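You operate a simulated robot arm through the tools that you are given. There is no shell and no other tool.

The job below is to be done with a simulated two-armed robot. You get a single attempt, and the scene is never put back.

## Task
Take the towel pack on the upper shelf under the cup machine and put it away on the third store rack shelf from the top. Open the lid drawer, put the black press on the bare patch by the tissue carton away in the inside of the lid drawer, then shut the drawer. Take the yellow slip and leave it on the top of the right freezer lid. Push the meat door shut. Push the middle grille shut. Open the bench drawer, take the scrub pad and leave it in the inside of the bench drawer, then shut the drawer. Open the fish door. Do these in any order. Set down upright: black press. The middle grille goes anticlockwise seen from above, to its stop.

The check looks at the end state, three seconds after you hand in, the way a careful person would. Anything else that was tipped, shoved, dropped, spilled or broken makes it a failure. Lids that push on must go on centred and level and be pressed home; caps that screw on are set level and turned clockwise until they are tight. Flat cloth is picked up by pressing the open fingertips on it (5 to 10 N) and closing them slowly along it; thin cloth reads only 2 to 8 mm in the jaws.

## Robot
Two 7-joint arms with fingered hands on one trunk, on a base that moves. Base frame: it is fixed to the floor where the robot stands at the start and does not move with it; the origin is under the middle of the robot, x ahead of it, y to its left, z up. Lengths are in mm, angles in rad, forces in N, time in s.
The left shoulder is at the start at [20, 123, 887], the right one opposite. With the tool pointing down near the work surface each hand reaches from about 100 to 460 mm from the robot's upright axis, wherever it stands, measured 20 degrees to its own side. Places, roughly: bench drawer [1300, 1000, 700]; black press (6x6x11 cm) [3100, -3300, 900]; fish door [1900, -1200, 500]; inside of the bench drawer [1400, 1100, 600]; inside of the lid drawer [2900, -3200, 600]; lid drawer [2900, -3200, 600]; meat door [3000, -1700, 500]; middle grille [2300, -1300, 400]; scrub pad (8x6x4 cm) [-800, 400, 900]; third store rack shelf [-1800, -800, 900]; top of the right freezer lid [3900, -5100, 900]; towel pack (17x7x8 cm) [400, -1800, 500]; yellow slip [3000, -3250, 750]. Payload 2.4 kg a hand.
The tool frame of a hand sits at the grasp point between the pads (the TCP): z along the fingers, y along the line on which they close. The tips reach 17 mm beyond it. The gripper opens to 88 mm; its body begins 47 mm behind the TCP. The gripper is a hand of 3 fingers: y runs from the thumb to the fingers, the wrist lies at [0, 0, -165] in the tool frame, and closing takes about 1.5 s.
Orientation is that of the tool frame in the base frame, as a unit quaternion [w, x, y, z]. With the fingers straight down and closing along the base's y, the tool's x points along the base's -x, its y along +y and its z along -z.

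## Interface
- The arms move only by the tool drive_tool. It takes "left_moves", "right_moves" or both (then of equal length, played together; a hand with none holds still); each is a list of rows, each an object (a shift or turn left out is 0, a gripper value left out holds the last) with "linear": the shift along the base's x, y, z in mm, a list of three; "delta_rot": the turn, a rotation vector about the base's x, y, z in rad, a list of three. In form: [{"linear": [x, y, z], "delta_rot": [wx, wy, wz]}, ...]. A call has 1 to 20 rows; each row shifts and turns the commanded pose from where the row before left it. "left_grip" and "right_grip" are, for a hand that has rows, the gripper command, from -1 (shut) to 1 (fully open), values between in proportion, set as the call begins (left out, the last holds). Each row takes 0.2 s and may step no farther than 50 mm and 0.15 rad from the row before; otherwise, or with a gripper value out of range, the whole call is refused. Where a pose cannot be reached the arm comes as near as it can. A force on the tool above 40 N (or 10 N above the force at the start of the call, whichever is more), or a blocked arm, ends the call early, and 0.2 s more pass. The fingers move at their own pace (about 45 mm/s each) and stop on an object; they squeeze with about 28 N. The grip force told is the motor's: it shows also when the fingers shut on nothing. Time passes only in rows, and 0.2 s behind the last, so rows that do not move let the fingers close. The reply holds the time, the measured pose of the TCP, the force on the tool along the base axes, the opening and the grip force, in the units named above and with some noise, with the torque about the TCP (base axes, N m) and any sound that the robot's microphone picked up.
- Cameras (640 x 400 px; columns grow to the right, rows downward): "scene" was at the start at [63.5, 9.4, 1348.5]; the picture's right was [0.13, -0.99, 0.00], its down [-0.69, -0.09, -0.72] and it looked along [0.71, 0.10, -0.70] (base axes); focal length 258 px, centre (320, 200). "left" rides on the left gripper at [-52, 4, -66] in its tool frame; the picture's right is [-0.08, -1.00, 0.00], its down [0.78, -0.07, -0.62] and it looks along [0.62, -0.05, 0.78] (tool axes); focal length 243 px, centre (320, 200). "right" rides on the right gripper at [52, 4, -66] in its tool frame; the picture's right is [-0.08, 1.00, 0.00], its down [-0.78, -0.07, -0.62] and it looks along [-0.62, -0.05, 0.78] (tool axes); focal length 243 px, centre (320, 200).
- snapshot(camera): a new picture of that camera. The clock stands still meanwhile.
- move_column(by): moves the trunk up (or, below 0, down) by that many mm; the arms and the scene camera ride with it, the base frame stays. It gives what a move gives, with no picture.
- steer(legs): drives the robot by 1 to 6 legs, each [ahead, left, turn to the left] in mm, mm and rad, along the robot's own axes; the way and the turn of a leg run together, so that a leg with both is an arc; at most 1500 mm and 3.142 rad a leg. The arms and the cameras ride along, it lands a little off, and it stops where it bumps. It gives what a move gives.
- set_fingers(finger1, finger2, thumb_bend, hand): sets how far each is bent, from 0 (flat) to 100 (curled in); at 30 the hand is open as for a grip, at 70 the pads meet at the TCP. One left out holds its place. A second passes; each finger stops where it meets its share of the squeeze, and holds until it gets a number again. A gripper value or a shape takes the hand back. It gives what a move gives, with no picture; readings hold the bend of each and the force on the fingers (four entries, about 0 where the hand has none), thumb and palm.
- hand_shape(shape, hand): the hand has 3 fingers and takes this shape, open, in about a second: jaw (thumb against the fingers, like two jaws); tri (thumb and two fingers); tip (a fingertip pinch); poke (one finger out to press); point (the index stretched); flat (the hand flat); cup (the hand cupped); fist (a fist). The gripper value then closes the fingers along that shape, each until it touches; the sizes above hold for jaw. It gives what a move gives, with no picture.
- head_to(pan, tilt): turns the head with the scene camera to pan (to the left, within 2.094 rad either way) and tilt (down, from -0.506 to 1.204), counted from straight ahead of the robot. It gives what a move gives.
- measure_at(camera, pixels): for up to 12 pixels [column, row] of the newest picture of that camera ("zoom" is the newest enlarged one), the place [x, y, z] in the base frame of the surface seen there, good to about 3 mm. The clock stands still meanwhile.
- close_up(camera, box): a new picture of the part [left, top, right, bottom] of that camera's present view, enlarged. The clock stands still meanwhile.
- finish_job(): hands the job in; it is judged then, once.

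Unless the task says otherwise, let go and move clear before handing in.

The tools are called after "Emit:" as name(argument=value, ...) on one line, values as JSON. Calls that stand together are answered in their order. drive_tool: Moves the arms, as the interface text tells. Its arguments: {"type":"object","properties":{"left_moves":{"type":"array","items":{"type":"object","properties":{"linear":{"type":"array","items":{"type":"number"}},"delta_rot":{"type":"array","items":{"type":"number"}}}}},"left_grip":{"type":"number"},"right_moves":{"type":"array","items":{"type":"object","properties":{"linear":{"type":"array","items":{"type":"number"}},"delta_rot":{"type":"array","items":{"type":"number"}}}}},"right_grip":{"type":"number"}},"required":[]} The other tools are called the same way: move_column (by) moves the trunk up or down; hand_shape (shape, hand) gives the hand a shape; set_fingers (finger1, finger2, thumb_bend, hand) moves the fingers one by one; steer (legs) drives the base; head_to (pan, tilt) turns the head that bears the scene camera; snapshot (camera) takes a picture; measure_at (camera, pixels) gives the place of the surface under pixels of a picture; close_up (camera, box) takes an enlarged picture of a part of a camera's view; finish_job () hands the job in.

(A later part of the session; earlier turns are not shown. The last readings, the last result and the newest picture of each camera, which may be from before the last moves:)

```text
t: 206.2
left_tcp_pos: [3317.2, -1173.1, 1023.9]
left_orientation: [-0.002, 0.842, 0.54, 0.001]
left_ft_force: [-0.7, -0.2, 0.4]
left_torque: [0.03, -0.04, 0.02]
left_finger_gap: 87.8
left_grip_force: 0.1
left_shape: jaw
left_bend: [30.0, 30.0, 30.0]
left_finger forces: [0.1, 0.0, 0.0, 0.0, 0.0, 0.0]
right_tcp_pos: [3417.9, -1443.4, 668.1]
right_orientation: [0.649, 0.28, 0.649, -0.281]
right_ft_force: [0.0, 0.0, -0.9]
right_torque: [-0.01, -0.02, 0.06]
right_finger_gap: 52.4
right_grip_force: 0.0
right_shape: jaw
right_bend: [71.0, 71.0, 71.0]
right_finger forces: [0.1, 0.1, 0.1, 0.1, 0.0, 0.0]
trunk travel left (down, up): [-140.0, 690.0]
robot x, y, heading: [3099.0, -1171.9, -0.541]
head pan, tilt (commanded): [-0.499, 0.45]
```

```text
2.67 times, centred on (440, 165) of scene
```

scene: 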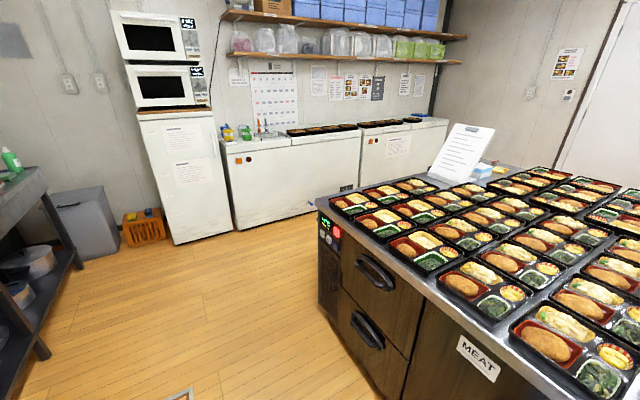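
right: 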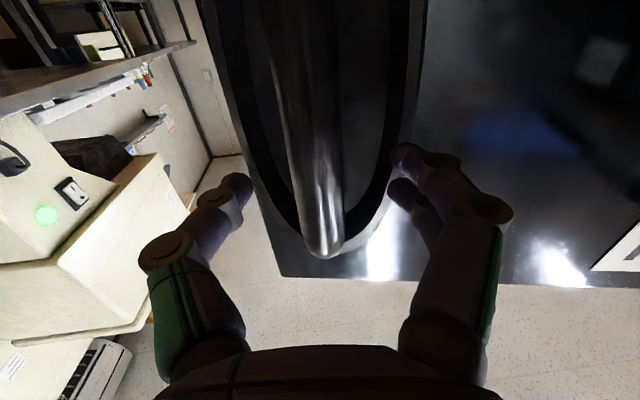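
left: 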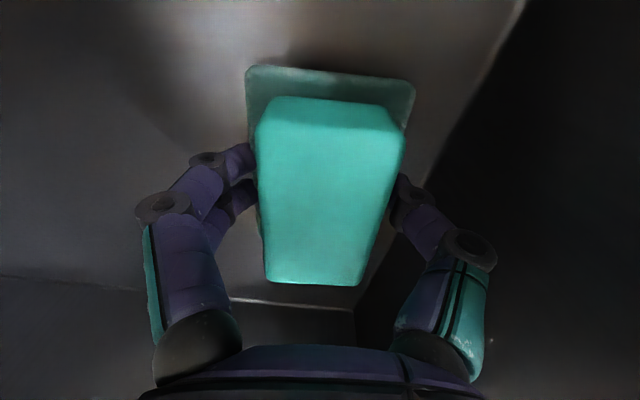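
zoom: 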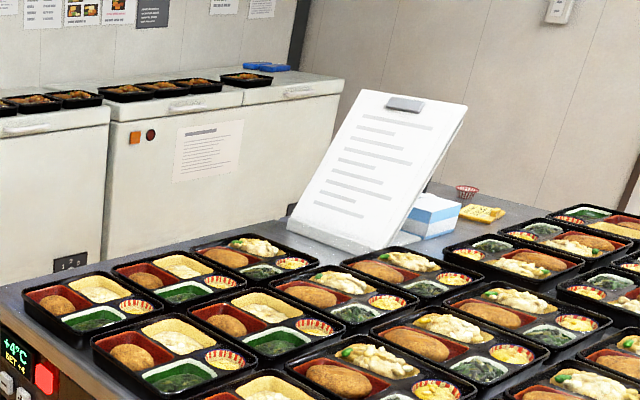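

The island's east corner is at (u≈4314, v≈-67); the freezer fronts are at u≈5605. The yellow slip is visible beside the tissue carton (zoom (480,213)). I'll go round the island's east end to its south side.

Emit:
steer(legs=[[1500, 0, 0.015]])

Emit:
steer(legs=[[0, -1100, 0]])

Emit:
head_to(pan=-1.9, tilt=0.6)

Emit:
snapshot(camera="scene")

```text
t: 213.6
left_tcp_pos: [4599.1, -1926.6, 1023.3]
left_orientation: [-0.002, 0.838, 0.546, 0.001]
left_ft_force: [-0.5, -0.4, -1.3]
left_torque: [0.0, 0.02, 0.0]
left_finger_gap: 88.0
left_grip_force: 0.0
left_shape: jaw
left_bend: [30.0, 30.0, 30.0]
left_finger forces: [0.1, 0.0, 0.0, 0.0, 0.0, 0.0]
right_tcp_pos: [4707.4, -2194.3, 667.4]
right_orientation: [0.651, 0.276, 0.651, -0.276]
right_ft_force: [-1.3, 0.8, -0.9]
right_torque: [0.0, -0.01, 0.0]
right_finger_gap: 52.3
right_grip_force: 0.0
right_shape: jaw
right_bend: [71.0, 71.0, 71.0]
right_finger forces: [0.0, 0.0, 0.1, 0.0, 0.0, 0.1]
trunk travel left (down, up): [-140.0, 690.0]
robot x, y, heading: [4383.4, -1927.0, -0.523]
head pan, tilt (commanded): [-0.499, 0.45]
```

```text
t: 219.2
left_tcp_pos: [4053.7, -2879.4, 1022.6]
left_orientation: [-0.002, 0.835, 0.551, 0.001]
left_ft_force: [0.4, 0.6, 0.1]
left_torque: [-0.03, 0.0, 0.02]
left_finger_gap: 88.0
left_grip_force: 0.0
left_shape: jaw
left_bend: [30.0, 30.0, 30.0]
left_finger forces: [0.0, 0.0, 0.1, 0.0, 0.0, 0.0]
right_tcp_pos: [4163.1, -3146.0, 668.6]
right_orientation: [0.653, 0.27, 0.653, -0.272]
right_ft_force: [0.6, 0.8, -0.6]
right_torque: [0.04, -0.02, -0.04]
right_finger_gap: 52.7
right_grip_force: 0.1
right_shape: jaw
right_bend: [71.0, 71.0, 71.0]
right_finger forces: [0.0, 0.0, 0.0, 0.0, 0.1, 0.1]
trunk travel left (down, up): [-140.0, 690.0]
robot x, y, heading: [3836.1, -2883.3, -0.52]
head pan, tilt (commanded): [-0.499, 0.45]
```

```text
t: 220.8
left_tcp_pos: [4052.6, -2880.6, 1024.1]
left_orientation: [-0.001, 0.835, 0.551, 0.0]
left_ft_force: [-0.6, -0.1, -1.2]
left_torque: [0.03, 0.0, 0.01]
left_finger_gap: 87.9
left_grip_force: 0.0
left_shape: jaw
left_bend: [30.0, 30.0, 30.0]
left_finger forces: [0.0, 0.1, 0.1, 0.1, 0.0, 0.0]
right_tcp_pos: [4163.1, -3146.6, 668.5]
right_orientation: [0.652, 0.272, 0.653, -0.273]
right_ft_force: [0.8, -0.2, -0.2]
right_torque: [0.02, -0.05, 0.0]
right_finger_gap: 52.6
right_grip_force: 0.2
right_shape: jaw
right_bend: [71.0, 71.0, 71.0]
right_finger forces: [0.0, 0.0, 0.0, 0.0, 0.0, 0.1]
trunk travel left (down, up): [-140.0, 690.0]
robot x, y, heading: [3836.0, -2882.2, -0.513]
head pan, tilt (commanded): [-1.901, 0.6]
```

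```text
taken
```

scene: 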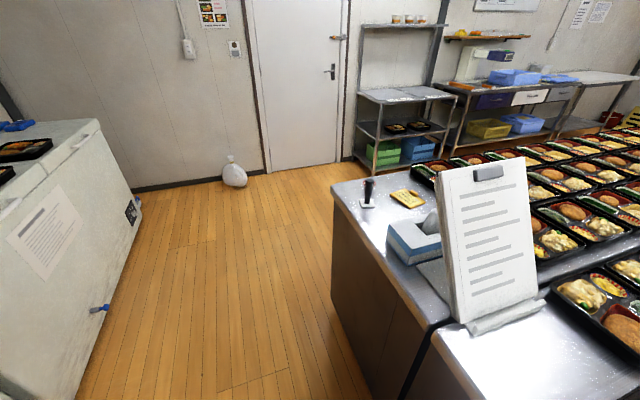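

Now I see the black press at (368,192), the yellow slip at (408,198), the tissue carton and clipboard. I'll zoom in and measure.

Emit:
close_up(camera="scene", box=[320, 165, 480, 265])

Emit:
measure_at(camera="scene", pixels=[[368, 190], [368, 205], [408, 198], [335, 195], [345, 185], [430, 325], [400, 260], [415, 255], [340, 290], [235, 175], [300, 170], [390, 210]])

```text
4.00 times, centred on (400, 215) of scene
```

zoom: 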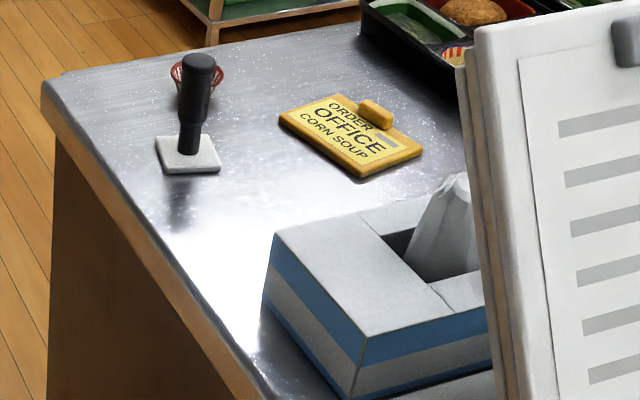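

```text
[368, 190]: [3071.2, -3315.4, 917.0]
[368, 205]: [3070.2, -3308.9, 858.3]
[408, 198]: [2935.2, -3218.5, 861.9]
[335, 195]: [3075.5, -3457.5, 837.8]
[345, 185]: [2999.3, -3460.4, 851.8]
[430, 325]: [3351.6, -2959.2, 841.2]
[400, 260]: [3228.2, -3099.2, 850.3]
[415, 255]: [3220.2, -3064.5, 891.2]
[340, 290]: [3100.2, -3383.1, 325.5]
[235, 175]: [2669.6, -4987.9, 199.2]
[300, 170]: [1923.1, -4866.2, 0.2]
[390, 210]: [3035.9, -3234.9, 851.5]
```

The press stands at (u≈4314, v≈-1331) and the yellow card at (4151, -1320); the island's south-east corner is near (4385, -1457). I'll go on to the south side and turn to face it.

Emit:
steer(legs=[[0, -1400, 0]])

Emit:
steer(legs=[[0, 0, 1.55]])

Emit:
head_to(pan=0.7, tilt=0.5)

Emit:
snapshot(camera="scene")

```text
t: 227.7
left_tcp_pos: [3368.4, -4086.4, 1023.1]
left_orientation: [-0.001, 0.836, 0.548, 0.001]
left_ft_force: [0.0, 0.9, 0.1]
left_torque: [-0.01, 0.01, -0.05]
left_finger_gap: 87.9
left_grip_force: 0.1
left_shape: jaw
left_bend: [30.0, 30.0, 30.0]
left_finger forces: [0.0, 0.1, 0.0, 0.1, 0.0, 0.1]
right_tcp_pos: [3476.7, -4354.2, 668.9]
right_orientation: [0.652, 0.273, 0.652, -0.275]
right_ft_force: [-0.6, -0.8, 0.1]
right_torque: [0.01, 0.03, 0.01]
right_finger_gap: 52.4
right_grip_force: 0.1
right_shape: jaw
right_bend: [71.0, 71.0, 71.0]
right_finger forces: [0.1, 0.1, 0.1, 0.0, 0.1, 0.0]
trunk travel left (down, up): [-140.0, 690.0]
robot x, y, heading: [3152.6, -4086.3, -0.523]
head pan, tilt (commanded): [-1.901, 0.6]
```

```text
t: 231.9
left_tcp_pos: [3153.2, -3871.1, 1023.4]
left_orientation: [-0.002, 0.21, 0.978, 0.0]
left_ft_force: [-0.2, 0.4, 0.1]
left_torque: [0.0, 0.0, -0.02]
left_finger_gap: 88.0
left_grip_force: 0.0
left_shape: jaw
left_bend: [30.0, 30.0, 30.0]
left_finger forces: [0.0, 0.0, 0.1, 0.0, 0.0, 0.0]
right_tcp_pos: [3420.8, -3765.5, 669.9]
right_orientation: [0.657, -0.263, 0.656, 0.262]
right_ft_force: [-0.8, -0.9, -0.6]
right_torque: [0.02, 0.02, -0.01]
right_finger_gap: 52.4
right_grip_force: 0.1
right_shape: jaw
right_bend: [71.0, 71.0, 71.0]
right_finger forces: [0.0, 0.0, 0.0, 0.1, 0.0, 0.0]
trunk travel left (down, up): [-140.0, 690.0]
robot x, y, heading: [3149.9, -4086.6, 1.045]
head pan, tilt (commanded): [-1.901, 0.6]
```

```text
t: 234.2
left_tcp_pos: [3152.2, -3870.8, 1023.0]
left_orientation: [-0.002, 0.21, 0.978, -0.001]
left_ft_force: [-0.5, -0.9, 1.4]
left_torque: [0.01, 0.0, -0.01]
left_finger_gap: 88.1
left_grip_force: 0.1
left_shape: jaw
left_bend: [30.0, 30.0, 30.0]
left_finger forces: [0.0, 0.0, 0.0, 0.0, 0.1, 0.0]
right_tcp_pos: [3420.4, -3765.2, 668.0]
right_orientation: [0.656, -0.264, 0.656, 0.263]
right_ft_force: [0.9, 0.7, 0.4]
right_torque: [0.0, 0.01, 0.02]
right_finger_gap: 52.3
right_grip_force: 0.0
right_shape: jaw
right_bend: [71.0, 71.0, 71.0]
right_finger forces: [0.1, 0.1, 0.0, 0.0, 0.1, 0.0]
trunk travel left (down, up): [-140.0, 690.0]
robot x, y, heading: [3151.9, -4089.9, 1.04]
head pan, tilt (commanded): [0.7, 0.499]
```

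```text
taken
```

scene: 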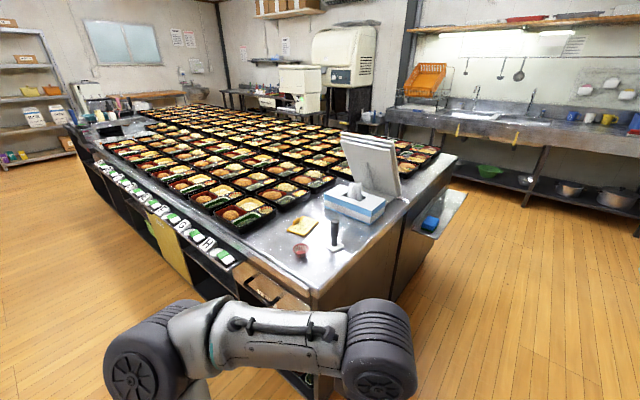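

The south face shows a rail of cups and, near the corner at (265,288), possibly a drawer; there is also a yellow sheet at (172,248). I'll zoom in to identify them.

Emit:
close_up(camera="scene", box=[200, 170, 440, 320])

Emit:
close_up(camera="scene", box=[80, 140, 280, 300])

Emit:
measure_at(camera="scene", pixels=[[265, 290], [245, 275], [303, 228], [334, 245], [172, 248], [215, 245], [320, 310], [280, 300], [300, 252], [450, 158], [430, 220], [255, 255]])

```text
2.67 times, centred on (320, 245) of scene
```

zoom: 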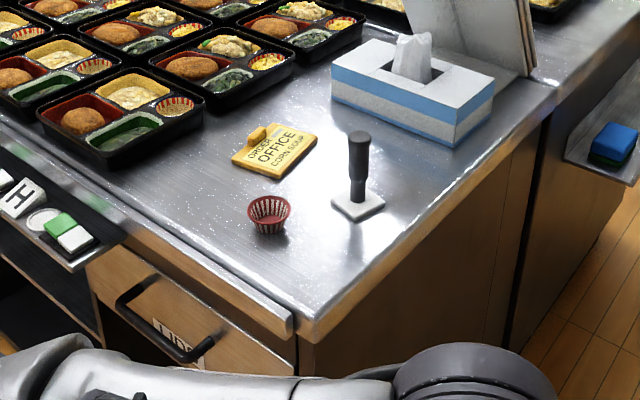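

```text
2.50 times, centred on (180, 220) of scene
```

zoom: 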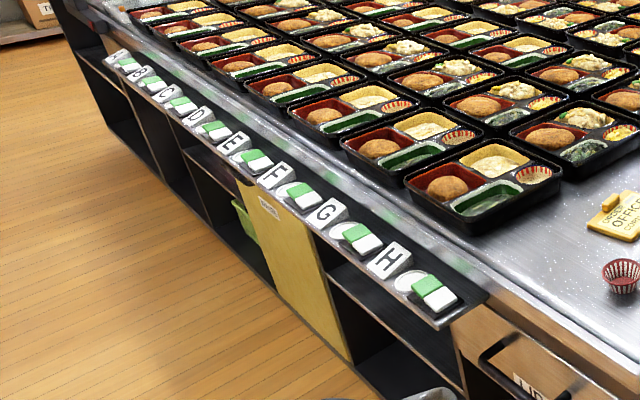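

```text
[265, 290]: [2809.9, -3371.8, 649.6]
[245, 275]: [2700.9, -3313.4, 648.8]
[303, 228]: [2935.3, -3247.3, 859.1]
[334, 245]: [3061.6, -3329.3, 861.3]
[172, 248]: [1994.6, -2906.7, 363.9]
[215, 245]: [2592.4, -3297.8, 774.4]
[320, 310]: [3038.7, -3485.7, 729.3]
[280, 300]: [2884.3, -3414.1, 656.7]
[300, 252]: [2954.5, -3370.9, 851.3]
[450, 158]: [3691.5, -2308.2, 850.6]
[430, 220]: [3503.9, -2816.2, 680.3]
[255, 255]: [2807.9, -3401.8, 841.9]
```

The drawer near the corner is labelled LID with a black bar handle at z≈650 (v≈-1515). The task's slip position is the midpoint of the press and the drawer, so the slip may be hidden in the drawer or under the press; I'll check both. I'll back up and strafe west for a better look.

Emit:
steer(legs=[[-250, 0, 0], [0, 600, 0]])

Emit:
head_to(pan=0.0, tilt=0.65)

Emit:
snapshot(camera="scene")

```text
t: 239.0
left_tcp_pos: [2509.5, -3769.7, 1024.4]
left_orientation: [-0.002, 0.214, 0.977, -0.001]
left_ft_force: [0.3, 0.0, -0.7]
left_torque: [-0.01, -0.01, -0.01]
left_finger_gap: 87.9
left_grip_force: 0.0
left_shape: jaw
left_bend: [30.0, 30.0, 30.0]
left_finger forces: [0.1, 0.0, 0.0, 0.0, 0.1, 0.1]
right_tcp_pos: [2778.0, -3666.6, 668.4]
right_orientation: [0.657, -0.262, 0.657, 0.262]
right_ft_force: [-0.5, 0.3, -0.7]
right_torque: [-0.03, -0.01, -0.02]
right_finger_gap: 52.6
right_grip_force: 0.1
right_shape: jaw
right_bend: [71.0, 71.0, 71.0]
right_finger forces: [0.1, 0.0, 0.0, 0.0, 0.0, 0.0]
trunk travel left (down, up): [-140.0, 690.0]
robot x, y, heading: [2506.6, -3985.6, 1.036]
head pan, tilt (commanded): [0.7, 0.499]
```

```text
t: 240.1
left_tcp_pos: [2508.4, -3770.6, 1022.4]
left_orientation: [-0.002, 0.213, 0.977, 0.0]
left_ft_force: [0.1, 0.4, -0.8]
left_torque: [0.01, -0.01, 0.02]
left_finger_gap: 87.8
left_grip_force: 0.0
left_shape: jaw
left_bend: [30.0, 30.0, 30.0]
left_finger forces: [0.0, 0.0, 0.1, 0.0, 0.0, 0.0]
right_tcp_pos: [2778.1, -3666.7, 667.1]
right_orientation: [0.658, -0.262, 0.657, 0.261]
right_ft_force: [-0.2, -0.3, -0.3]
right_torque: [0.0, -0.01, 0.03]
right_finger_gap: 52.5
right_grip_force: 0.1
right_shape: jaw
right_bend: [71.0, 71.0, 71.0]
right_finger forces: [0.0, 0.0, 0.0, 0.1, 0.1, 0.1]
trunk travel left (down, up): [-140.0, 690.0]
robot x, y, heading: [2508.8, -3988.4, 1.032]
head pan, tilt (commanded): [0.0, 0.649]
```

```text
taken
```

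scene: 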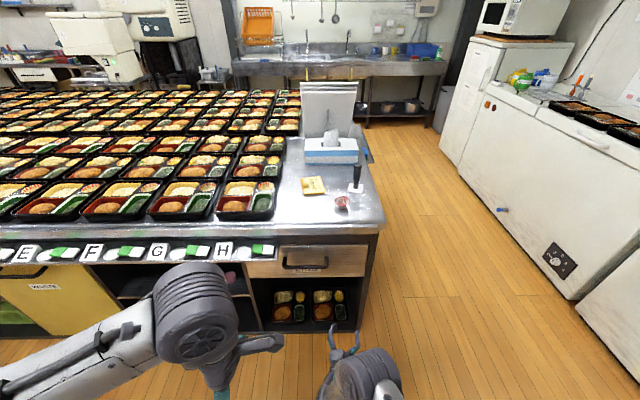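

The lid drawer with its bar handle is at (305,263), just beneath the corner with the press at (357,180). I'll zoom in and measure the handle.

Emit:
close_up(camera="scene", box=[225, 150, 385, 290])

Emit:
close_up(camera="scene", box=[240, 230, 380, 320])

Emit:
measure_at(camera="zoom", pixels=[[210, 162], [250, 165], [290, 166], [340, 167], [390, 160], [200, 130], [100, 190], [530, 185], [300, 195], [100, 95], [550, 80], [300, 120]])

```text
2.86 times, centred on (305, 220) of scene
```

zoom: 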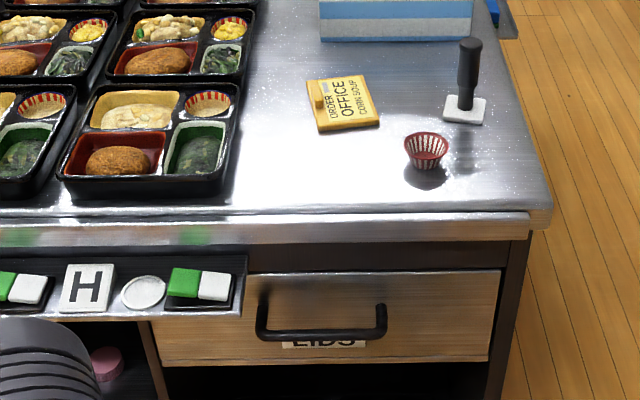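

```text
4.44 times, centred on (310, 275) of scene
```

zoom: 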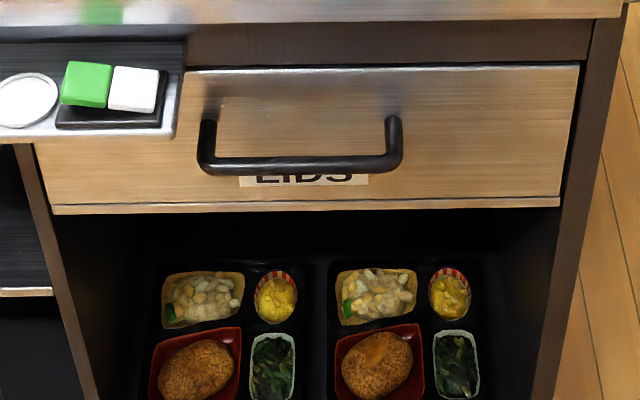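

```text
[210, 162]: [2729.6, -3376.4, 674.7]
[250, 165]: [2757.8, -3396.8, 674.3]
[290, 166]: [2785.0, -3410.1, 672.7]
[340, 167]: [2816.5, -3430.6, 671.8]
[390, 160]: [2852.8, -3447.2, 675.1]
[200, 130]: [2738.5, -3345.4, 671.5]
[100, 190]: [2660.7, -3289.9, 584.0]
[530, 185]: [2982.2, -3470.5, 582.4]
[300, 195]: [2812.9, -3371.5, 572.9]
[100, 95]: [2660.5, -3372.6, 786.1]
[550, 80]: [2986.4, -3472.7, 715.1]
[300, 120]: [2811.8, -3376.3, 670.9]
```

The bar centre is about (u 4119, v -1553, z 669), 36 mm off the face. I'll straighten and roll the right hand so it closes vertically, then drive up.

Emit:
drive_tool(right_moves=[{"delta_rot": [0, 0, 0.145]}, {"delta_rot": [0, 0, 0.14]}, {"delta_rot": [0.0715, 0.1238, 0]}, {"delta_rot": [0.0715, 0.1238, 0]}, {"delta_rot": [0.0715, 0.1238, 0]}, {"delta_rot": [0.0715, 0.1238, 0]}, {"delta_rot": [0.0715, 0.1238, 0]}, {"delta_rot": [0.0715, 0.1238, 0]}, {"delta_rot": [0.0715, 0.1238, 0]}, {"delta_rot": [0.0715, 0.1238, 0]}, {"delta_rot": [0.0715, 0.1238, 0]}, {"delta_rot": [0.0715, 0.1238, 0]}, {"delta_rot": [0.0715, 0.1238, 0]}, {}], right_grip=0.2)

Emit:
steer(legs=[[120, 118, 0.012]])

Emit:
snapshot(camera="right")

Emit:
snapshot(camera="scene")

```text
t: 243.1
left_tcp_pos: [2507.9, -3769.4, 1023.3]
left_orientation: [-0.001, 0.213, 0.977, 0.0]
left_ft_force: [-0.1, 0.9, -0.6]
left_torque: [0.0, 0.01, -0.02]
left_finger_gap: 87.9
left_grip_force: 0.0
left_shape: jaw
left_bend: [30.0, 30.0, 30.0]
left_finger forces: [0.1, 0.0, 0.1, 0.1, 0.0, 0.0]
right_tcp_pos: [2777.9, -3666.3, 668.3]
right_orientation: [0.182, 0.185, 0.684, 0.681]
right_ft_force: [0.8, -0.3, 0.8]
right_torque: [0.05, -0.01, -0.01]
right_finger_gap: 52.7
right_grip_force: 0.1
right_shape: jaw
right_bend: [71.0, 71.0, 71.0]
right_finger forces: [0.0, 0.0, 0.0, 0.1, 0.0, 0.1]
trunk travel left (down, up): [-140.0, 690.0]
robot x, y, heading: [2508.4, -3987.4, 1.035]
head pan, tilt (commanded): [0.0, 0.649]
```

```text
t: 244.6
left_tcp_pos: [2463.8, -3601.2, 1022.7]
left_orientation: [-0.003, 0.206, 0.978, 0.0]
left_ft_force: [-0.5, -0.6, 0.3]
left_torque: [-0.01, -0.02, 0.02]
left_finger_gap: 87.9
left_grip_force: 0.2
left_shape: jaw
left_bend: [30.0, 30.0, 30.0]
left_finger forces: [0.0, 0.0, 0.1, 0.0, 0.0, 0.0]
right_tcp_pos: [2733.3, -3494.7, 667.9]
right_orientation: [0.178, 0.18, 0.686, 0.682]
right_ft_force: [0.3, -0.7, 0.1]
right_torque: [-0.01, 0.0, 0.01]
right_finger_gap: 52.6
right_grip_force: 0.0
right_shape: jaw
right_bend: [71.0, 71.0, 71.0]
right_finger forces: [0.1, 0.0, 0.0, 0.1, 0.0, 0.1]
trunk travel left (down, up): [-140.0, 690.0]
robot x, y, heading: [2468.3, -3820.6, 1.042]
head pan, tilt (commanded): [0.0, 0.649]
```

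```text
taken
```

right: 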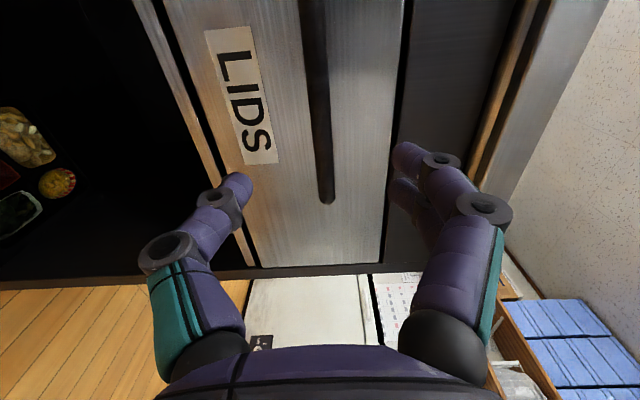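

```text
taken
```

scene: 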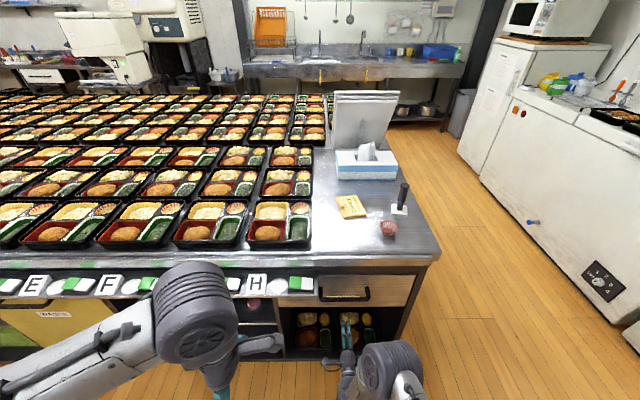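

The bar is centred vertically between the fingers (column ~322). I'll close the last 106 mm with the base and arm, then grip.

Emit:
steer(legs=[[40, 0, 0]])

Emit:
drive_tool(right_moves=[{"linear": [11, 19, 0]}, {"linear": [11, 19, 0]}, {"linear": [11, 19, 0]}, {}])

Emit:
snapshot(camera="right")

```text
t: 245.4
left_tcp_pos: [2485.4, -3566.7, 1024.3]
left_orientation: [-0.002, 0.206, 0.979, -0.001]
left_ft_force: [0.0, -0.6, 0.3]
left_torque: [-0.04, 0.01, -0.01]
left_finger_gap: 88.1
left_grip_force: 0.1
left_shape: jaw
left_bend: [30.0, 30.0, 30.0]
left_finger forces: [0.0, 0.0, 0.1, 0.0, 0.1, 0.0]
right_tcp_pos: [2753.6, -3459.8, 667.4]
right_orientation: [0.178, 0.18, 0.686, 0.682]
right_ft_force: [-0.2, 0.2, 0.6]
right_torque: [-0.01, -0.01, 0.0]
right_finger_gap: 52.3
right_grip_force: 0.0
right_shape: jaw
right_bend: [71.0, 71.0, 71.0]
right_finger forces: [0.0, 0.0, 0.1, 0.1, 0.1, 0.1]
trunk travel left (down, up): [-140.0, 690.0]
robot x, y, heading: [2485.1, -3785.7, 1.048]
head pan, tilt (commanded): [0.0, 0.649]
```

```text
t: 246.4
left_tcp_pos: [2484.5, -3565.7, 1023.7]
left_orientation: [-0.001, 0.206, 0.979, -0.001]
left_ft_force: [-0.6, 0.3, 0.6]
left_torque: [0.02, 0.02, -0.02]
left_finger_gap: 87.5
left_grip_force: 0.1
left_shape: jaw
left_bend: [30.0, 30.0, 30.0]
left_finger forces: [0.0, 0.1, 0.1, 0.1, 0.0, 0.0]
right_tcp_pos: [2785.2, -3402.8, 669.4]
right_orientation: [0.179, 0.18, 0.686, 0.682]
right_ft_force: [0.0, 0.1, -0.4]
right_torque: [-0.01, 0.01, 0.04]
right_finger_gap: 52.7
right_grip_force: 0.0
right_shape: jaw
right_bend: [71.0, 71.0, 71.0]
right_finger forces: [0.0, 0.0, 0.0, 0.0, 0.0, 0.0]
trunk travel left (down, up): [-140.0, 690.0]
robot x, y, heading: [2487.7, -3783.4, 1.047]
head pan, tilt (commanded): [0.0, 0.649]
```

```text
taken
```

right: 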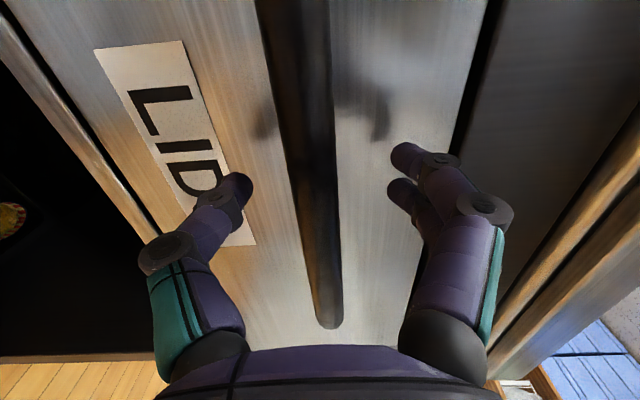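

The bar is between the fingers. I'll close and pull the drawer out by backing up.

Emit:
drive_tool(right_moves=[{}, {}, {}, {}, {}, {}, {}], right_grip=-1)

Emit:
steer(legs=[[-100, 0, 0]])

Emit:
steer(legs=[[-140, 0, 0]])

Emit:
snapshot(camera="scene")

```text
t: 248.0
left_tcp_pos: [2485.0, -3567.7, 1024.1]
left_orientation: [-0.002, 0.206, 0.979, -0.001]
left_ft_force: [0.2, 0.2, -0.3]
left_torque: [0.01, -0.01, 0.02]
left_finger_gap: 87.8
left_grip_force: 0.0
left_shape: jaw
left_bend: [30.0, 30.0, 30.0]
left_finger forces: [0.1, 0.0, 0.1, 0.1, 0.1, 0.1]
right_tcp_pos: [2785.2, -3401.6, 668.7]
right_orientation: [0.179, 0.179, 0.686, 0.683]
right_ft_force: [2.6, 4.4, -0.8]
right_torque: [0.05, 0.0, -0.02]
right_finger_gap: 0.0
right_grip_force: 28.4
right_shape: jaw
right_bend: [66.0, 66.0, 75.0]
right_finger forces: [5.6, 5.6, 0.0, 0.0, 25.5, 0.0]
trunk travel left (down, up): [-140.0, 690.0]
robot x, y, heading: [2486.6, -3782.4, 1.042]
head pan, tilt (commanded): [0.0, 0.649]
```

```text
t: 249.2
left_tcp_pos: [2433.0, -3653.4, 1023.4]
left_orientation: [-0.001, 0.207, 0.978, 0.0]
left_ft_force: [-0.4, 0.2, -0.6]
left_torque: [-0.01, 0.0, -0.01]
left_finger_gap: 88.0
left_grip_force: 0.1
left_shape: jaw
left_bend: [30.0, 30.0, 30.0]
left_finger forces: [0.1, 0.0, 0.1, 0.0, 0.1, 0.1]
right_tcp_pos: [2735.4, -3489.7, 668.0]
right_orientation: [0.18, 0.18, 0.686, 0.682]
right_ft_force: [0.7, 0.6, -1.0]
right_torque: [0.03, -0.01, 0.0]
right_finger_gap: 0.0
right_grip_force: 28.0
right_shape: jaw
right_bend: [71.0, 71.0, 83.0]
right_finger forces: [0.0, 0.0, 0.0, 0.0, 0.0, 0.0]
trunk travel left (down, up): [-140.0, 690.0]
robot x, y, heading: [2436.8, -3867.3, 1.043]
head pan, tilt (commanded): [0.0, 0.649]
```

```text
t: 250.5
left_tcp_pos: [2363.7, -3775.5, 1023.5]
left_orientation: [-0.002, 0.209, 0.978, 0.0]
left_ft_force: [-0.2, 0.1, -1.4]
left_torque: [0.0, -0.01, -0.05]
left_finger_gap: 87.8
left_grip_force: 0.1
left_shape: jaw
left_bend: [30.0, 30.0, 30.0]
left_finger forces: [0.0, 0.0, 0.1, 0.0, 0.0, 0.0]
right_tcp_pos: [2665.1, -3613.1, 669.0]
right_orientation: [0.18, 0.181, 0.685, 0.682]
right_ft_force: [-0.2, -0.9, -0.2]
right_torque: [0.03, -0.01, -0.01]
right_finger_gap: 0.0
right_grip_force: 28.0
right_shape: jaw
right_bend: [71.0, 71.0, 83.0]
right_finger forces: [0.0, 0.1, 0.1, 0.0, 0.0, 0.0]
trunk travel left (down, up): [-140.0, 690.0]
robot x, y, heading: [2364.8, -3991.0, 1.044]
head pan, tilt (commanded): [0.0, 0.649]
```

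```text
taken
```

scene: 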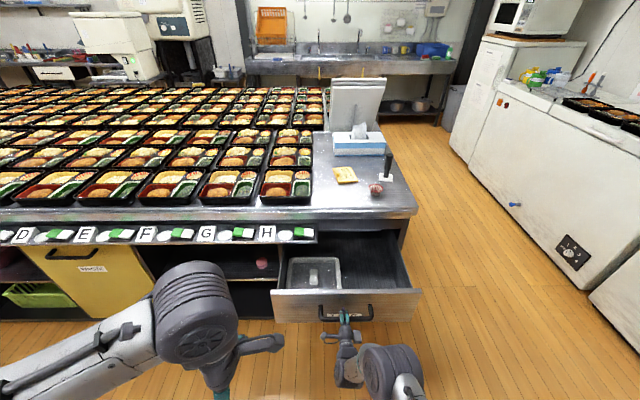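

The lid drawer is open; it holds a metal box at (313,273). I'll zoom in to look inside for the yellow slip.

Emit:
close_up(camera="scene", box=[260, 225, 430, 335])

Emit:
measure_at(camera="zoom", pixels=[[200, 180], [130, 150], [300, 230], [400, 180], [450, 130], [400, 100], [70, 285], [590, 270], [250, 290], [300, 140], [540, 170], [200, 260]])

```text
3.64 times, centred on (345, 280) of scene
```

zoom: 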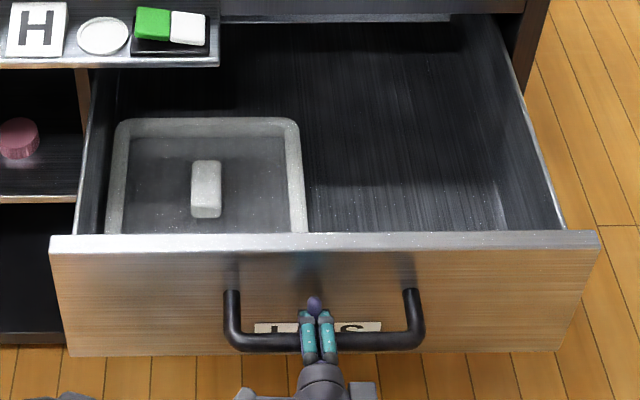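

```text
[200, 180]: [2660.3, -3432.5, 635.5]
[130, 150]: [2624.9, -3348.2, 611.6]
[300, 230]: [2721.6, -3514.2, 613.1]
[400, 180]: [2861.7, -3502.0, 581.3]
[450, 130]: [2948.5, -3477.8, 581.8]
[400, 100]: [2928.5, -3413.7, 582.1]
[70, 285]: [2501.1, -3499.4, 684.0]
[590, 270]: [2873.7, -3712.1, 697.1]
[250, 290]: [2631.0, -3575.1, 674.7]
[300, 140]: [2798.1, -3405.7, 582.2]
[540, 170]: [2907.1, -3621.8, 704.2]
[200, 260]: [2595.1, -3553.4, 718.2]
```

The drawer holds only a grey lid with a grip tab; floor z≈582, front top z≈718, so the 11 cm press will fit. I'll pull it a little further to see deeper inside.

Emit:
steer(legs=[[-60, 0, 0]])

Emit:
head_to(pan=-0.1, tilt=0.8)

Emit:
snapshot(camera="scene")

Emit:
close_up(camera="scene", box=[220, 160, 460, 310])

```text
t: 251.5
left_tcp_pos: [2334.5, -3826.7, 1023.7]
left_orientation: [-0.002, 0.209, 0.978, -0.001]
left_ft_force: [1.3, 0.2, -0.2]
left_torque: [0.03, -0.02, -0.01]
left_finger_gap: 87.7
left_grip_force: 0.0
left_shape: jaw
left_bend: [30.0, 30.0, 30.0]
left_finger forces: [0.0, 0.0, 0.1, 0.0, 0.0, 0.1]
right_tcp_pos: [2635.3, -3663.3, 669.4]
right_orientation: [0.18, 0.182, 0.686, 0.681]
right_ft_force: [1.2, 4.1, 0.3]
right_torque: [-0.02, 0.0, 0.0]
right_finger_gap: 0.1
right_grip_force: 28.0
right_shape: jaw
right_bend: [71.0, 71.0, 83.0]
right_finger forces: [0.0, 0.0, 0.1, 0.0, 14.8, 0.0]
trunk travel left (down, up): [-140.0, 690.0]
robot x, y, heading: [2333.8, -4046.0, 1.038]
head pan, tilt (commanded): [0.0, 0.649]
```

```text
t: 252.2
left_tcp_pos: [2333.4, -3827.9, 1023.7]
left_orientation: [-0.003, 0.209, 0.978, 0.0]
left_ft_force: [0.1, -0.1, -0.4]
left_torque: [0.0, 0.01, 0.01]
left_finger_gap: 88.1
left_grip_force: 0.0
left_shape: jaw
left_bend: [30.0, 30.0, 30.0]
left_finger forces: [0.0, 0.0, 0.0, 0.0, 0.0, 0.0]
right_tcp_pos: [2636.3, -3664.2, 668.3]
right_orientation: [0.18, 0.18, 0.686, 0.682]
right_ft_force: [2.0, 4.6, -2.2]
right_torque: [0.04, -0.06, -0.02]
right_finger_gap: 0.0
right_grip_force: 28.0
right_shape: jaw
right_bend: [71.0, 71.0, 83.0]
right_finger forces: [0.1, 0.0, 0.0, 0.1, 15.7, 0.1]
trunk travel left (down, up): [-140.0, 690.0]
robot x, y, heading: [2331.1, -4041.4, 1.037]
head pan, tilt (commanded): [-0.099, 0.799]
```

```text
taken
```

scene: 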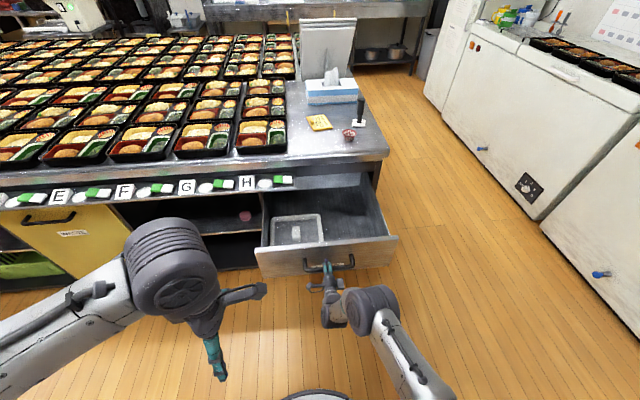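

```text
2.67 times, centred on (340, 235) of scene
```

zoom: 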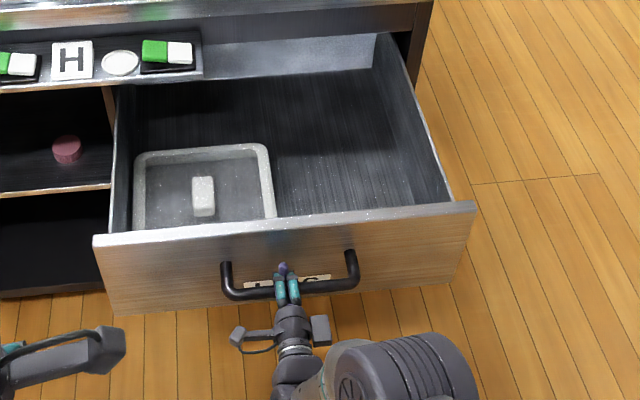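

The drawer is fully in view: nothing yellow inside except possibly under the grey lid. I'll release the handle and go to the east side to fetch the press with the left hand.

Emit:
drive_tool(right_moves=[{}, {}, {}, {}, {}], right_grip=0.5)

Emit:
steer(legs=[[-120, 0, 0], [0, -680, 0]])

Emit:
drive_tool(right_moves=[{"linear": [-10, -18, 40]}, {"linear": [-10, -18, 40]}, {"linear": [-10, -18, 40]}, {"linear": [0, 0, 40]}, {"linear": [0, 0, 40]}])

```text
t: 253.4
left_tcp_pos: [2333.7, -3827.7, 1023.4]
left_orientation: [-0.002, 0.208, 0.978, 0.0]
left_ft_force: [0.7, -0.2, 1.0]
left_torque: [0.02, -0.02, -0.01]
left_finger_gap: 87.8
left_grip_force: 0.0
left_shape: jaw
left_bend: [30.0, 30.0, 30.0]
left_finger forces: [0.0, 0.0, 0.1, 0.0, 0.1, 0.0]
right_tcp_pos: [2635.8, -3664.0, 669.7]
right_orientation: [0.181, 0.182, 0.685, 0.682]
right_ft_force: [0.1, -0.1, 0.8]
right_torque: [0.0, -0.01, -0.01]
right_finger_gap: 65.9
right_grip_force: 0.0
right_shape: jaw
right_bend: [64.0, 64.0, 60.0]
right_finger forces: [0.0, 0.0, 0.0, 0.0, 0.0, 0.0]
trunk travel left (down, up): [-140.0, 690.0]
robot x, y, heading: [2332.8, -4042.9, 1.035]
head pan, tilt (commanded): [-0.099, 0.799]
```

```text
t: 257.9
left_tcp_pos: [2852.5, -4265.9, 1023.9]
left_orientation: [-0.002, 0.204, 0.979, 0.0]
left_ft_force: [1.0, 0.0, 0.4]
left_torque: [0.0, 0.01, -0.04]
left_finger_gap: 88.1
left_grip_force: 0.0
left_shape: jaw
left_bend: [30.0, 30.0, 30.0]
left_finger forces: [0.0, 0.1, 0.0, 0.0, 0.0, 0.0]
right_tcp_pos: [3152.8, -4100.8, 668.0]
right_orientation: [0.178, 0.179, 0.686, 0.683]
right_ft_force: [0.5, 0.5, 0.0]
right_torque: [0.0, 0.01, 0.01]
right_finger_gap: 65.7
right_grip_force: 0.1
right_shape: jaw
right_bend: [64.0, 64.0, 60.0]
right_finger forces: [0.1, 0.0, 0.1, 0.0, 0.0, 0.0]
trunk travel left (down, up): [-140.0, 690.0]
robot x, y, heading: [2850.1, -4484.4, 1.049]
head pan, tilt (commanded): [-0.099, 0.799]
```

```text
t: 259.1
left_tcp_pos: [2852.3, -4265.9, 1023.8]
left_orientation: [-0.002, 0.206, 0.979, 0.0]
left_ft_force: [0.1, -0.3, -0.1]
left_torque: [0.02, 0.02, -0.04]
left_finger_gap: 87.7
left_grip_force: 0.2
left_shape: jaw
left_bend: [30.0, 30.0, 30.0]
left_finger forces: [0.0, 0.0, 0.1, 0.1, 0.1, 0.1]
right_tcp_pos: [3123.4, -4155.9, 870.5]
right_orientation: [0.178, 0.18, 0.685, 0.683]
right_ft_force: [-0.3, -0.5, -0.5]
right_torque: [-0.02, -0.03, -0.01]
right_finger_gap: 65.9
right_grip_force: 0.2
right_shape: jaw
right_bend: [64.0, 64.0, 60.0]
right_finger forces: [0.1, 0.1, 0.1, 0.0, 0.0, 0.0]
trunk travel left (down, up): [-140.0, 690.0]
robot x, y, heading: [2853.2, -4483.9, 1.053]
head pan, tilt (commanded): [-0.099, 0.799]
```

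I'm at (u≈4713, v≈-2457), clear of everything. I'll raise the trunk 250 mm, turn to face west, and then move north alongside the press.

Emit:
move_column(by=250)

Emit:
steer(legs=[[0, 0, 1.54]])

Emit:
steer(legs=[[0, -1150, 0]])

Emit:
head_to(pan=0.2, tilt=0.9)

Emit:
snapshot(camera="scene")

```text
t: 261.7
left_tcp_pos: [2851.7, -4265.1, 1273.8]
left_orientation: [-0.002, 0.207, 0.978, -0.001]
left_ft_force: [-0.2, 0.4, 0.0]
left_torque: [0.0, -0.02, -0.02]
left_finger_gap: 87.8
left_grip_force: 0.1
left_shape: jaw
left_bend: [30.0, 30.0, 30.0]
left_finger forces: [0.0, 0.0, 0.1, 0.1, 0.1, 0.0]
right_tcp_pos: [3123.1, -4155.2, 1118.7]
right_orientation: [0.178, 0.179, 0.686, 0.682]
right_ft_force: [0.7, -0.3, -0.5]
right_torque: [-0.01, -0.03, 0.02]
right_finger_gap: 66.0
right_grip_force: 0.2
right_shape: jaw
right_bend: [64.0, 64.0, 60.0]
right_finger forces: [0.0, 0.0, 0.0, 0.0, 0.0, 0.1]
trunk travel left (down, up): [-390.0, 440.0]
robot x, y, heading: [2854.0, -4481.5, 1.043]
head pan, tilt (commanded): [-0.099, 0.799]
```

```text
t: 265.8
left_tcp_pos: [2637.8, -4466.2, 1273.6]
left_orientation: [-0.001, -0.513, 0.858, -0.001]
left_ft_force: [0.5, -0.8, 0.1]
left_torque: [0.0, 0.03, -0.05]
left_finger_gap: 87.7
left_grip_force: 0.0
left_shape: jaw
left_bend: [30.0, 30.0, 30.0]
left_finger forces: [0.0, 0.0, 0.1, 0.0, 0.0, 0.0]
right_tcp_pos: [2548.2, -4187.3, 1119.5]
right_orientation: [-0.333, -0.334, 0.626, 0.622]
right_ft_force: [-0.7, 0.7, 0.6]
right_torque: [-0.01, -0.02, 0.03]
right_finger_gap: 65.7
right_grip_force: 0.1
right_shape: jaw
right_bend: [64.0, 64.0, 60.0]
right_finger forces: [0.1, 0.0, 0.0, 0.0, 0.0, 0.0]
trunk travel left (down, up): [-390.0, 440.0]
robot x, y, heading: [2852.0, -4483.0, 2.539]
head pan, tilt (commanded): [-0.099, 0.799]
```

```text
t: 271.5
left_tcp_pos: [3284.9, -3535.1, 1274.0]
left_orientation: [-0.002, -0.507, 0.862, -0.002]
left_ft_force: [-0.1, 0.2, 0.4]
left_torque: [0.0, 0.01, -0.03]
left_finger_gap: 88.2
left_grip_force: 0.1
left_shape: jaw
left_bend: [30.0, 30.0, 30.0]
left_finger forces: [0.1, 0.0, 0.1, 0.1, 0.0, 0.0]
right_tcp_pos: [3200.9, -3253.8, 1118.5]
right_orientation: [-0.327, -0.33, 0.628, 0.624]
right_ft_force: [0.8, 0.0, -0.1]
right_torque: [-0.01, 0.02, 0.01]
right_finger_gap: 65.8
right_grip_force: 0.0
right_shape: jaw
right_bend: [64.0, 64.0, 60.0]
right_finger forces: [0.1, 0.0, 0.0, 0.1, 0.0, 0.1]
trunk travel left (down, up): [-390.0, 440.0]
robot x, y, heading: [3500.0, -3556.4, 2.521]
head pan, tilt (commanded): [-0.099, 0.799]
```

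```text
t: 272.3
left_tcp_pos: [3284.5, -3535.4, 1274.2]
left_orientation: [-0.001, -0.507, 0.862, -0.001]
left_ft_force: [-0.7, -0.2, 0.0]
left_torque: [0.02, 0.0, 0.0]
left_finger_gap: 87.9
left_grip_force: 0.1
left_shape: jaw
left_bend: [30.0, 30.0, 30.0]
left_finger forces: [0.0, 0.1, 0.0, 0.0, 0.1, 0.0]
right_tcp_pos: [3201.4, -3255.1, 1119.2]
right_orientation: [-0.329, -0.33, 0.627, 0.625]
right_ft_force: [-0.3, 0.6, -0.2]
right_torque: [-0.02, -0.01, 0.0]
right_finger_gap: 65.7
right_grip_force: 0.1
right_shape: jaw
right_bend: [64.0, 64.0, 60.0]
right_finger forces: [0.0, 0.0, 0.0, 0.0, 0.0, 0.0]
trunk travel left (down, up): [-390.0, 440.0]
robot x, y, heading: [3499.7, -3555.7, 2.522]
head pan, tilt (commanded): [0.201, 0.901]
```

```text
taken
```

scene: 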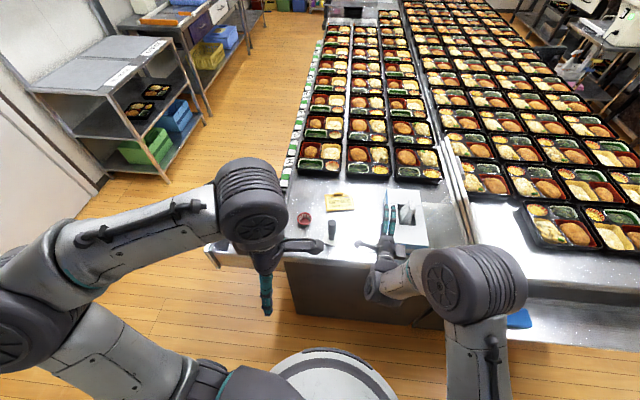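

The press is at scene (331,230), the card at (339,202) and the red cup at (304,219). I'll zoom and measure the press.

Emit:
close_up(camera="scene", box=[280, 185, 440, 285])

Emit:
measure_at(camera="zoom", pixels=[[206, 165], [206, 185], [203, 210], [200, 235], [185, 238], [225, 238], [95, 135], [235, 70], [260, 65], [480, 110], [510, 100], [300, 280]])

```text
4.00 times, centred on (360, 235) of scene
```

zoom: 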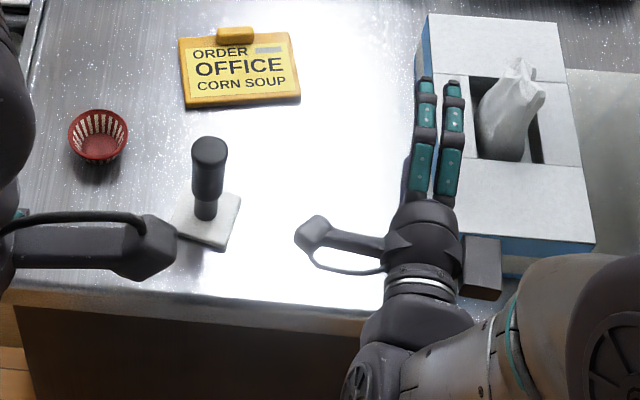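

```text
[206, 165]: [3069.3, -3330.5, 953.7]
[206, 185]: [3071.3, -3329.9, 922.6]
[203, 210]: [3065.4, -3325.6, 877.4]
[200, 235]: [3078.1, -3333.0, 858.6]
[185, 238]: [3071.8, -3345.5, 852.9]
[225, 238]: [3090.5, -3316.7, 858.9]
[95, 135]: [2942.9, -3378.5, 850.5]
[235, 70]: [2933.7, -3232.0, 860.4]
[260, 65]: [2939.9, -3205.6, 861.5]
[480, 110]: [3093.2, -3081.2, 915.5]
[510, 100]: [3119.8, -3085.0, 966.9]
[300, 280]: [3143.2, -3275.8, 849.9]
```

The press's axis is at (3058.5, -3322.5), top z≈957, base plate top z≈861. I'll drive 120 mm closer and bring the left hand above it.

Emit:
steer(legs=[[115, 0, 0]])

Emit:
drive_tool(left_moves=[{"linear": [-21, 24, -30]}, {"linear": [-21, 24, -30]}, {"linear": [-21, 24, -30]}, {"linear": [-21, 24, -30]}, {"linear": [-21, 24, -30]}, {"linear": [-21, 24, -30]}, {"linear": [0, 0, -35]}, {}])

Emit:
snapshot(camera="left")

Emit:
snapshot(camera="scene")

```text
t: 273.5
left_tcp_pos: [3189.1, -3468.0, 1273.9]
left_orientation: [-0.002, -0.507, 0.862, -0.002]
left_ft_force: [-0.7, 0.5, -0.8]
left_torque: [0.02, -0.01, -0.05]
left_finger_gap: 87.8
left_grip_force: 0.0
left_shape: jaw
left_bend: [30.0, 30.0, 30.0]
left_finger forces: [0.0, 0.0, 0.1, 0.0, 0.0, 0.0]
right_tcp_pos: [3105.2, -3187.0, 1119.6]
right_orientation: [-0.328, -0.33, 0.627, 0.624]
right_ft_force: [-0.1, 0.0, 0.5]
right_torque: [-0.02, 0.02, 0.0]
right_finger_gap: 65.8
right_grip_force: 0.1
right_shape: jaw
right_bend: [64.0, 64.0, 60.0]
right_finger forces: [0.0, 0.1, 0.0, 0.0, 0.0, 0.1]
trunk travel left (down, up): [-390.0, 440.0]
robot x, y, heading: [3404.7, -3487.9, 2.527]
head pan, tilt (commanded): [0.201, 0.901]
```

```text
t: 275.3
left_tcp_pos: [3064.0, -3321.4, 1059.3]
left_orientation: [-0.001, -0.508, 0.862, -0.003]
left_ft_force: [-0.8, 0.3, -0.6]
left_torque: [0.03, 0.01, -0.04]
left_finger_gap: 87.6
left_grip_force: 0.0
left_shape: jaw
left_bend: [30.0, 30.0, 30.0]
left_finger forces: [0.1, 0.1, 0.0, 0.1, 0.0, 0.0]
right_tcp_pos: [3105.3, -3187.8, 1120.4]
right_orientation: [-0.328, -0.33, 0.627, 0.625]
right_ft_force: [0.4, 0.2, 0.8]
right_torque: [0.0, 0.02, -0.03]
right_finger_gap: 65.8
right_grip_force: 0.1
right_shape: jaw
right_bend: [64.0, 64.0, 60.0]
right_finger forces: [0.0, 0.0, 0.0, 0.1, 0.0, 0.1]
trunk travel left (down, up): [-390.0, 440.0]
robot x, y, heading: [3406.7, -3486.5, 2.53]
head pan, tilt (commanded): [0.201, 0.901]
```

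```text
taken
```

left: 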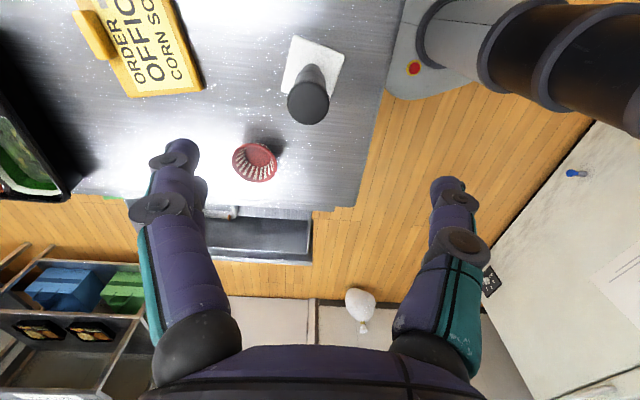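

```text
taken
```

scene: 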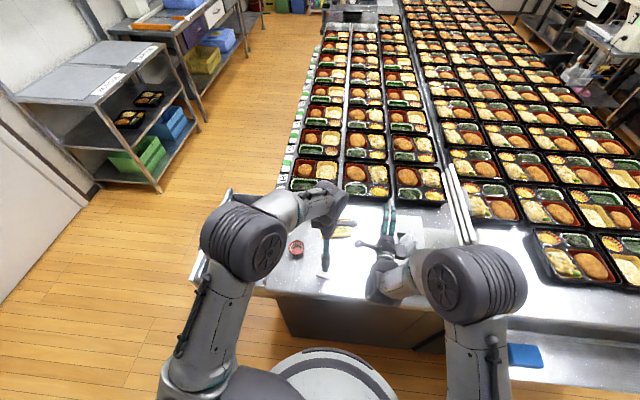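

In the left camera the press top is at (308,103), within ~6 mm of the grip axis. I'll nudge and descend to z≈918, then close.

Emit:
drive_tool(left_moves=[{"linear": [-6, 1, -30]}, {"linear": [0, 0, -30]}, {"linear": [0, 0, -30]}, {}])

Emit:
snapshot(camera="left")

```text
t: 276.3
left_tcp_pos: [3058.4, -3323.1, 967.9]
left_orientation: [-0.002, -0.508, 0.861, -0.002]
left_ft_force: [-0.7, 1.1, 0.1]
left_torque: [-0.05, 0.01, 0.02]
left_finger_gap: 87.8
left_grip_force: 0.0
left_shape: jaw
left_bend: [30.0, 30.0, 30.0]
left_finger forces: [0.0, 0.1, 0.0, 0.0, 0.1, 0.1]
right_tcp_pos: [3105.1, -3188.3, 1119.5]
right_orientation: [-0.328, -0.329, 0.628, 0.624]
right_ft_force: [0.4, 0.3, 0.6]
right_torque: [-0.01, 0.01, 0.0]
right_finger_gap: 65.8
right_grip_force: 0.1
right_shape: jaw
right_bend: [64.0, 64.0, 60.0]
right_finger forces: [0.0, 0.1, 0.0, 0.1, 0.1, 0.0]
trunk travel left (down, up): [-390.0, 440.0]
robot x, y, heading: [3405.4, -3487.1, 2.528]
head pan, tilt (commanded): [0.201, 0.901]
```

```text
taken
```

left: 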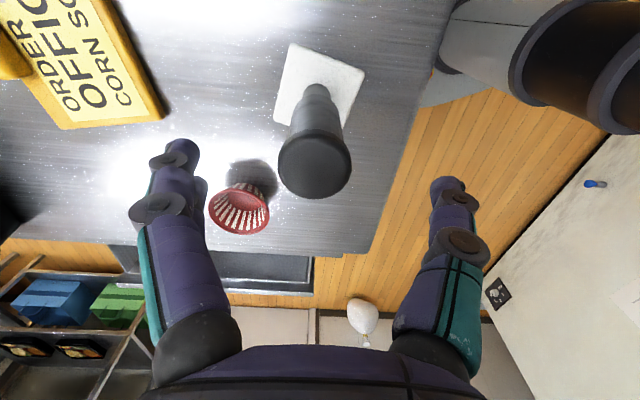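

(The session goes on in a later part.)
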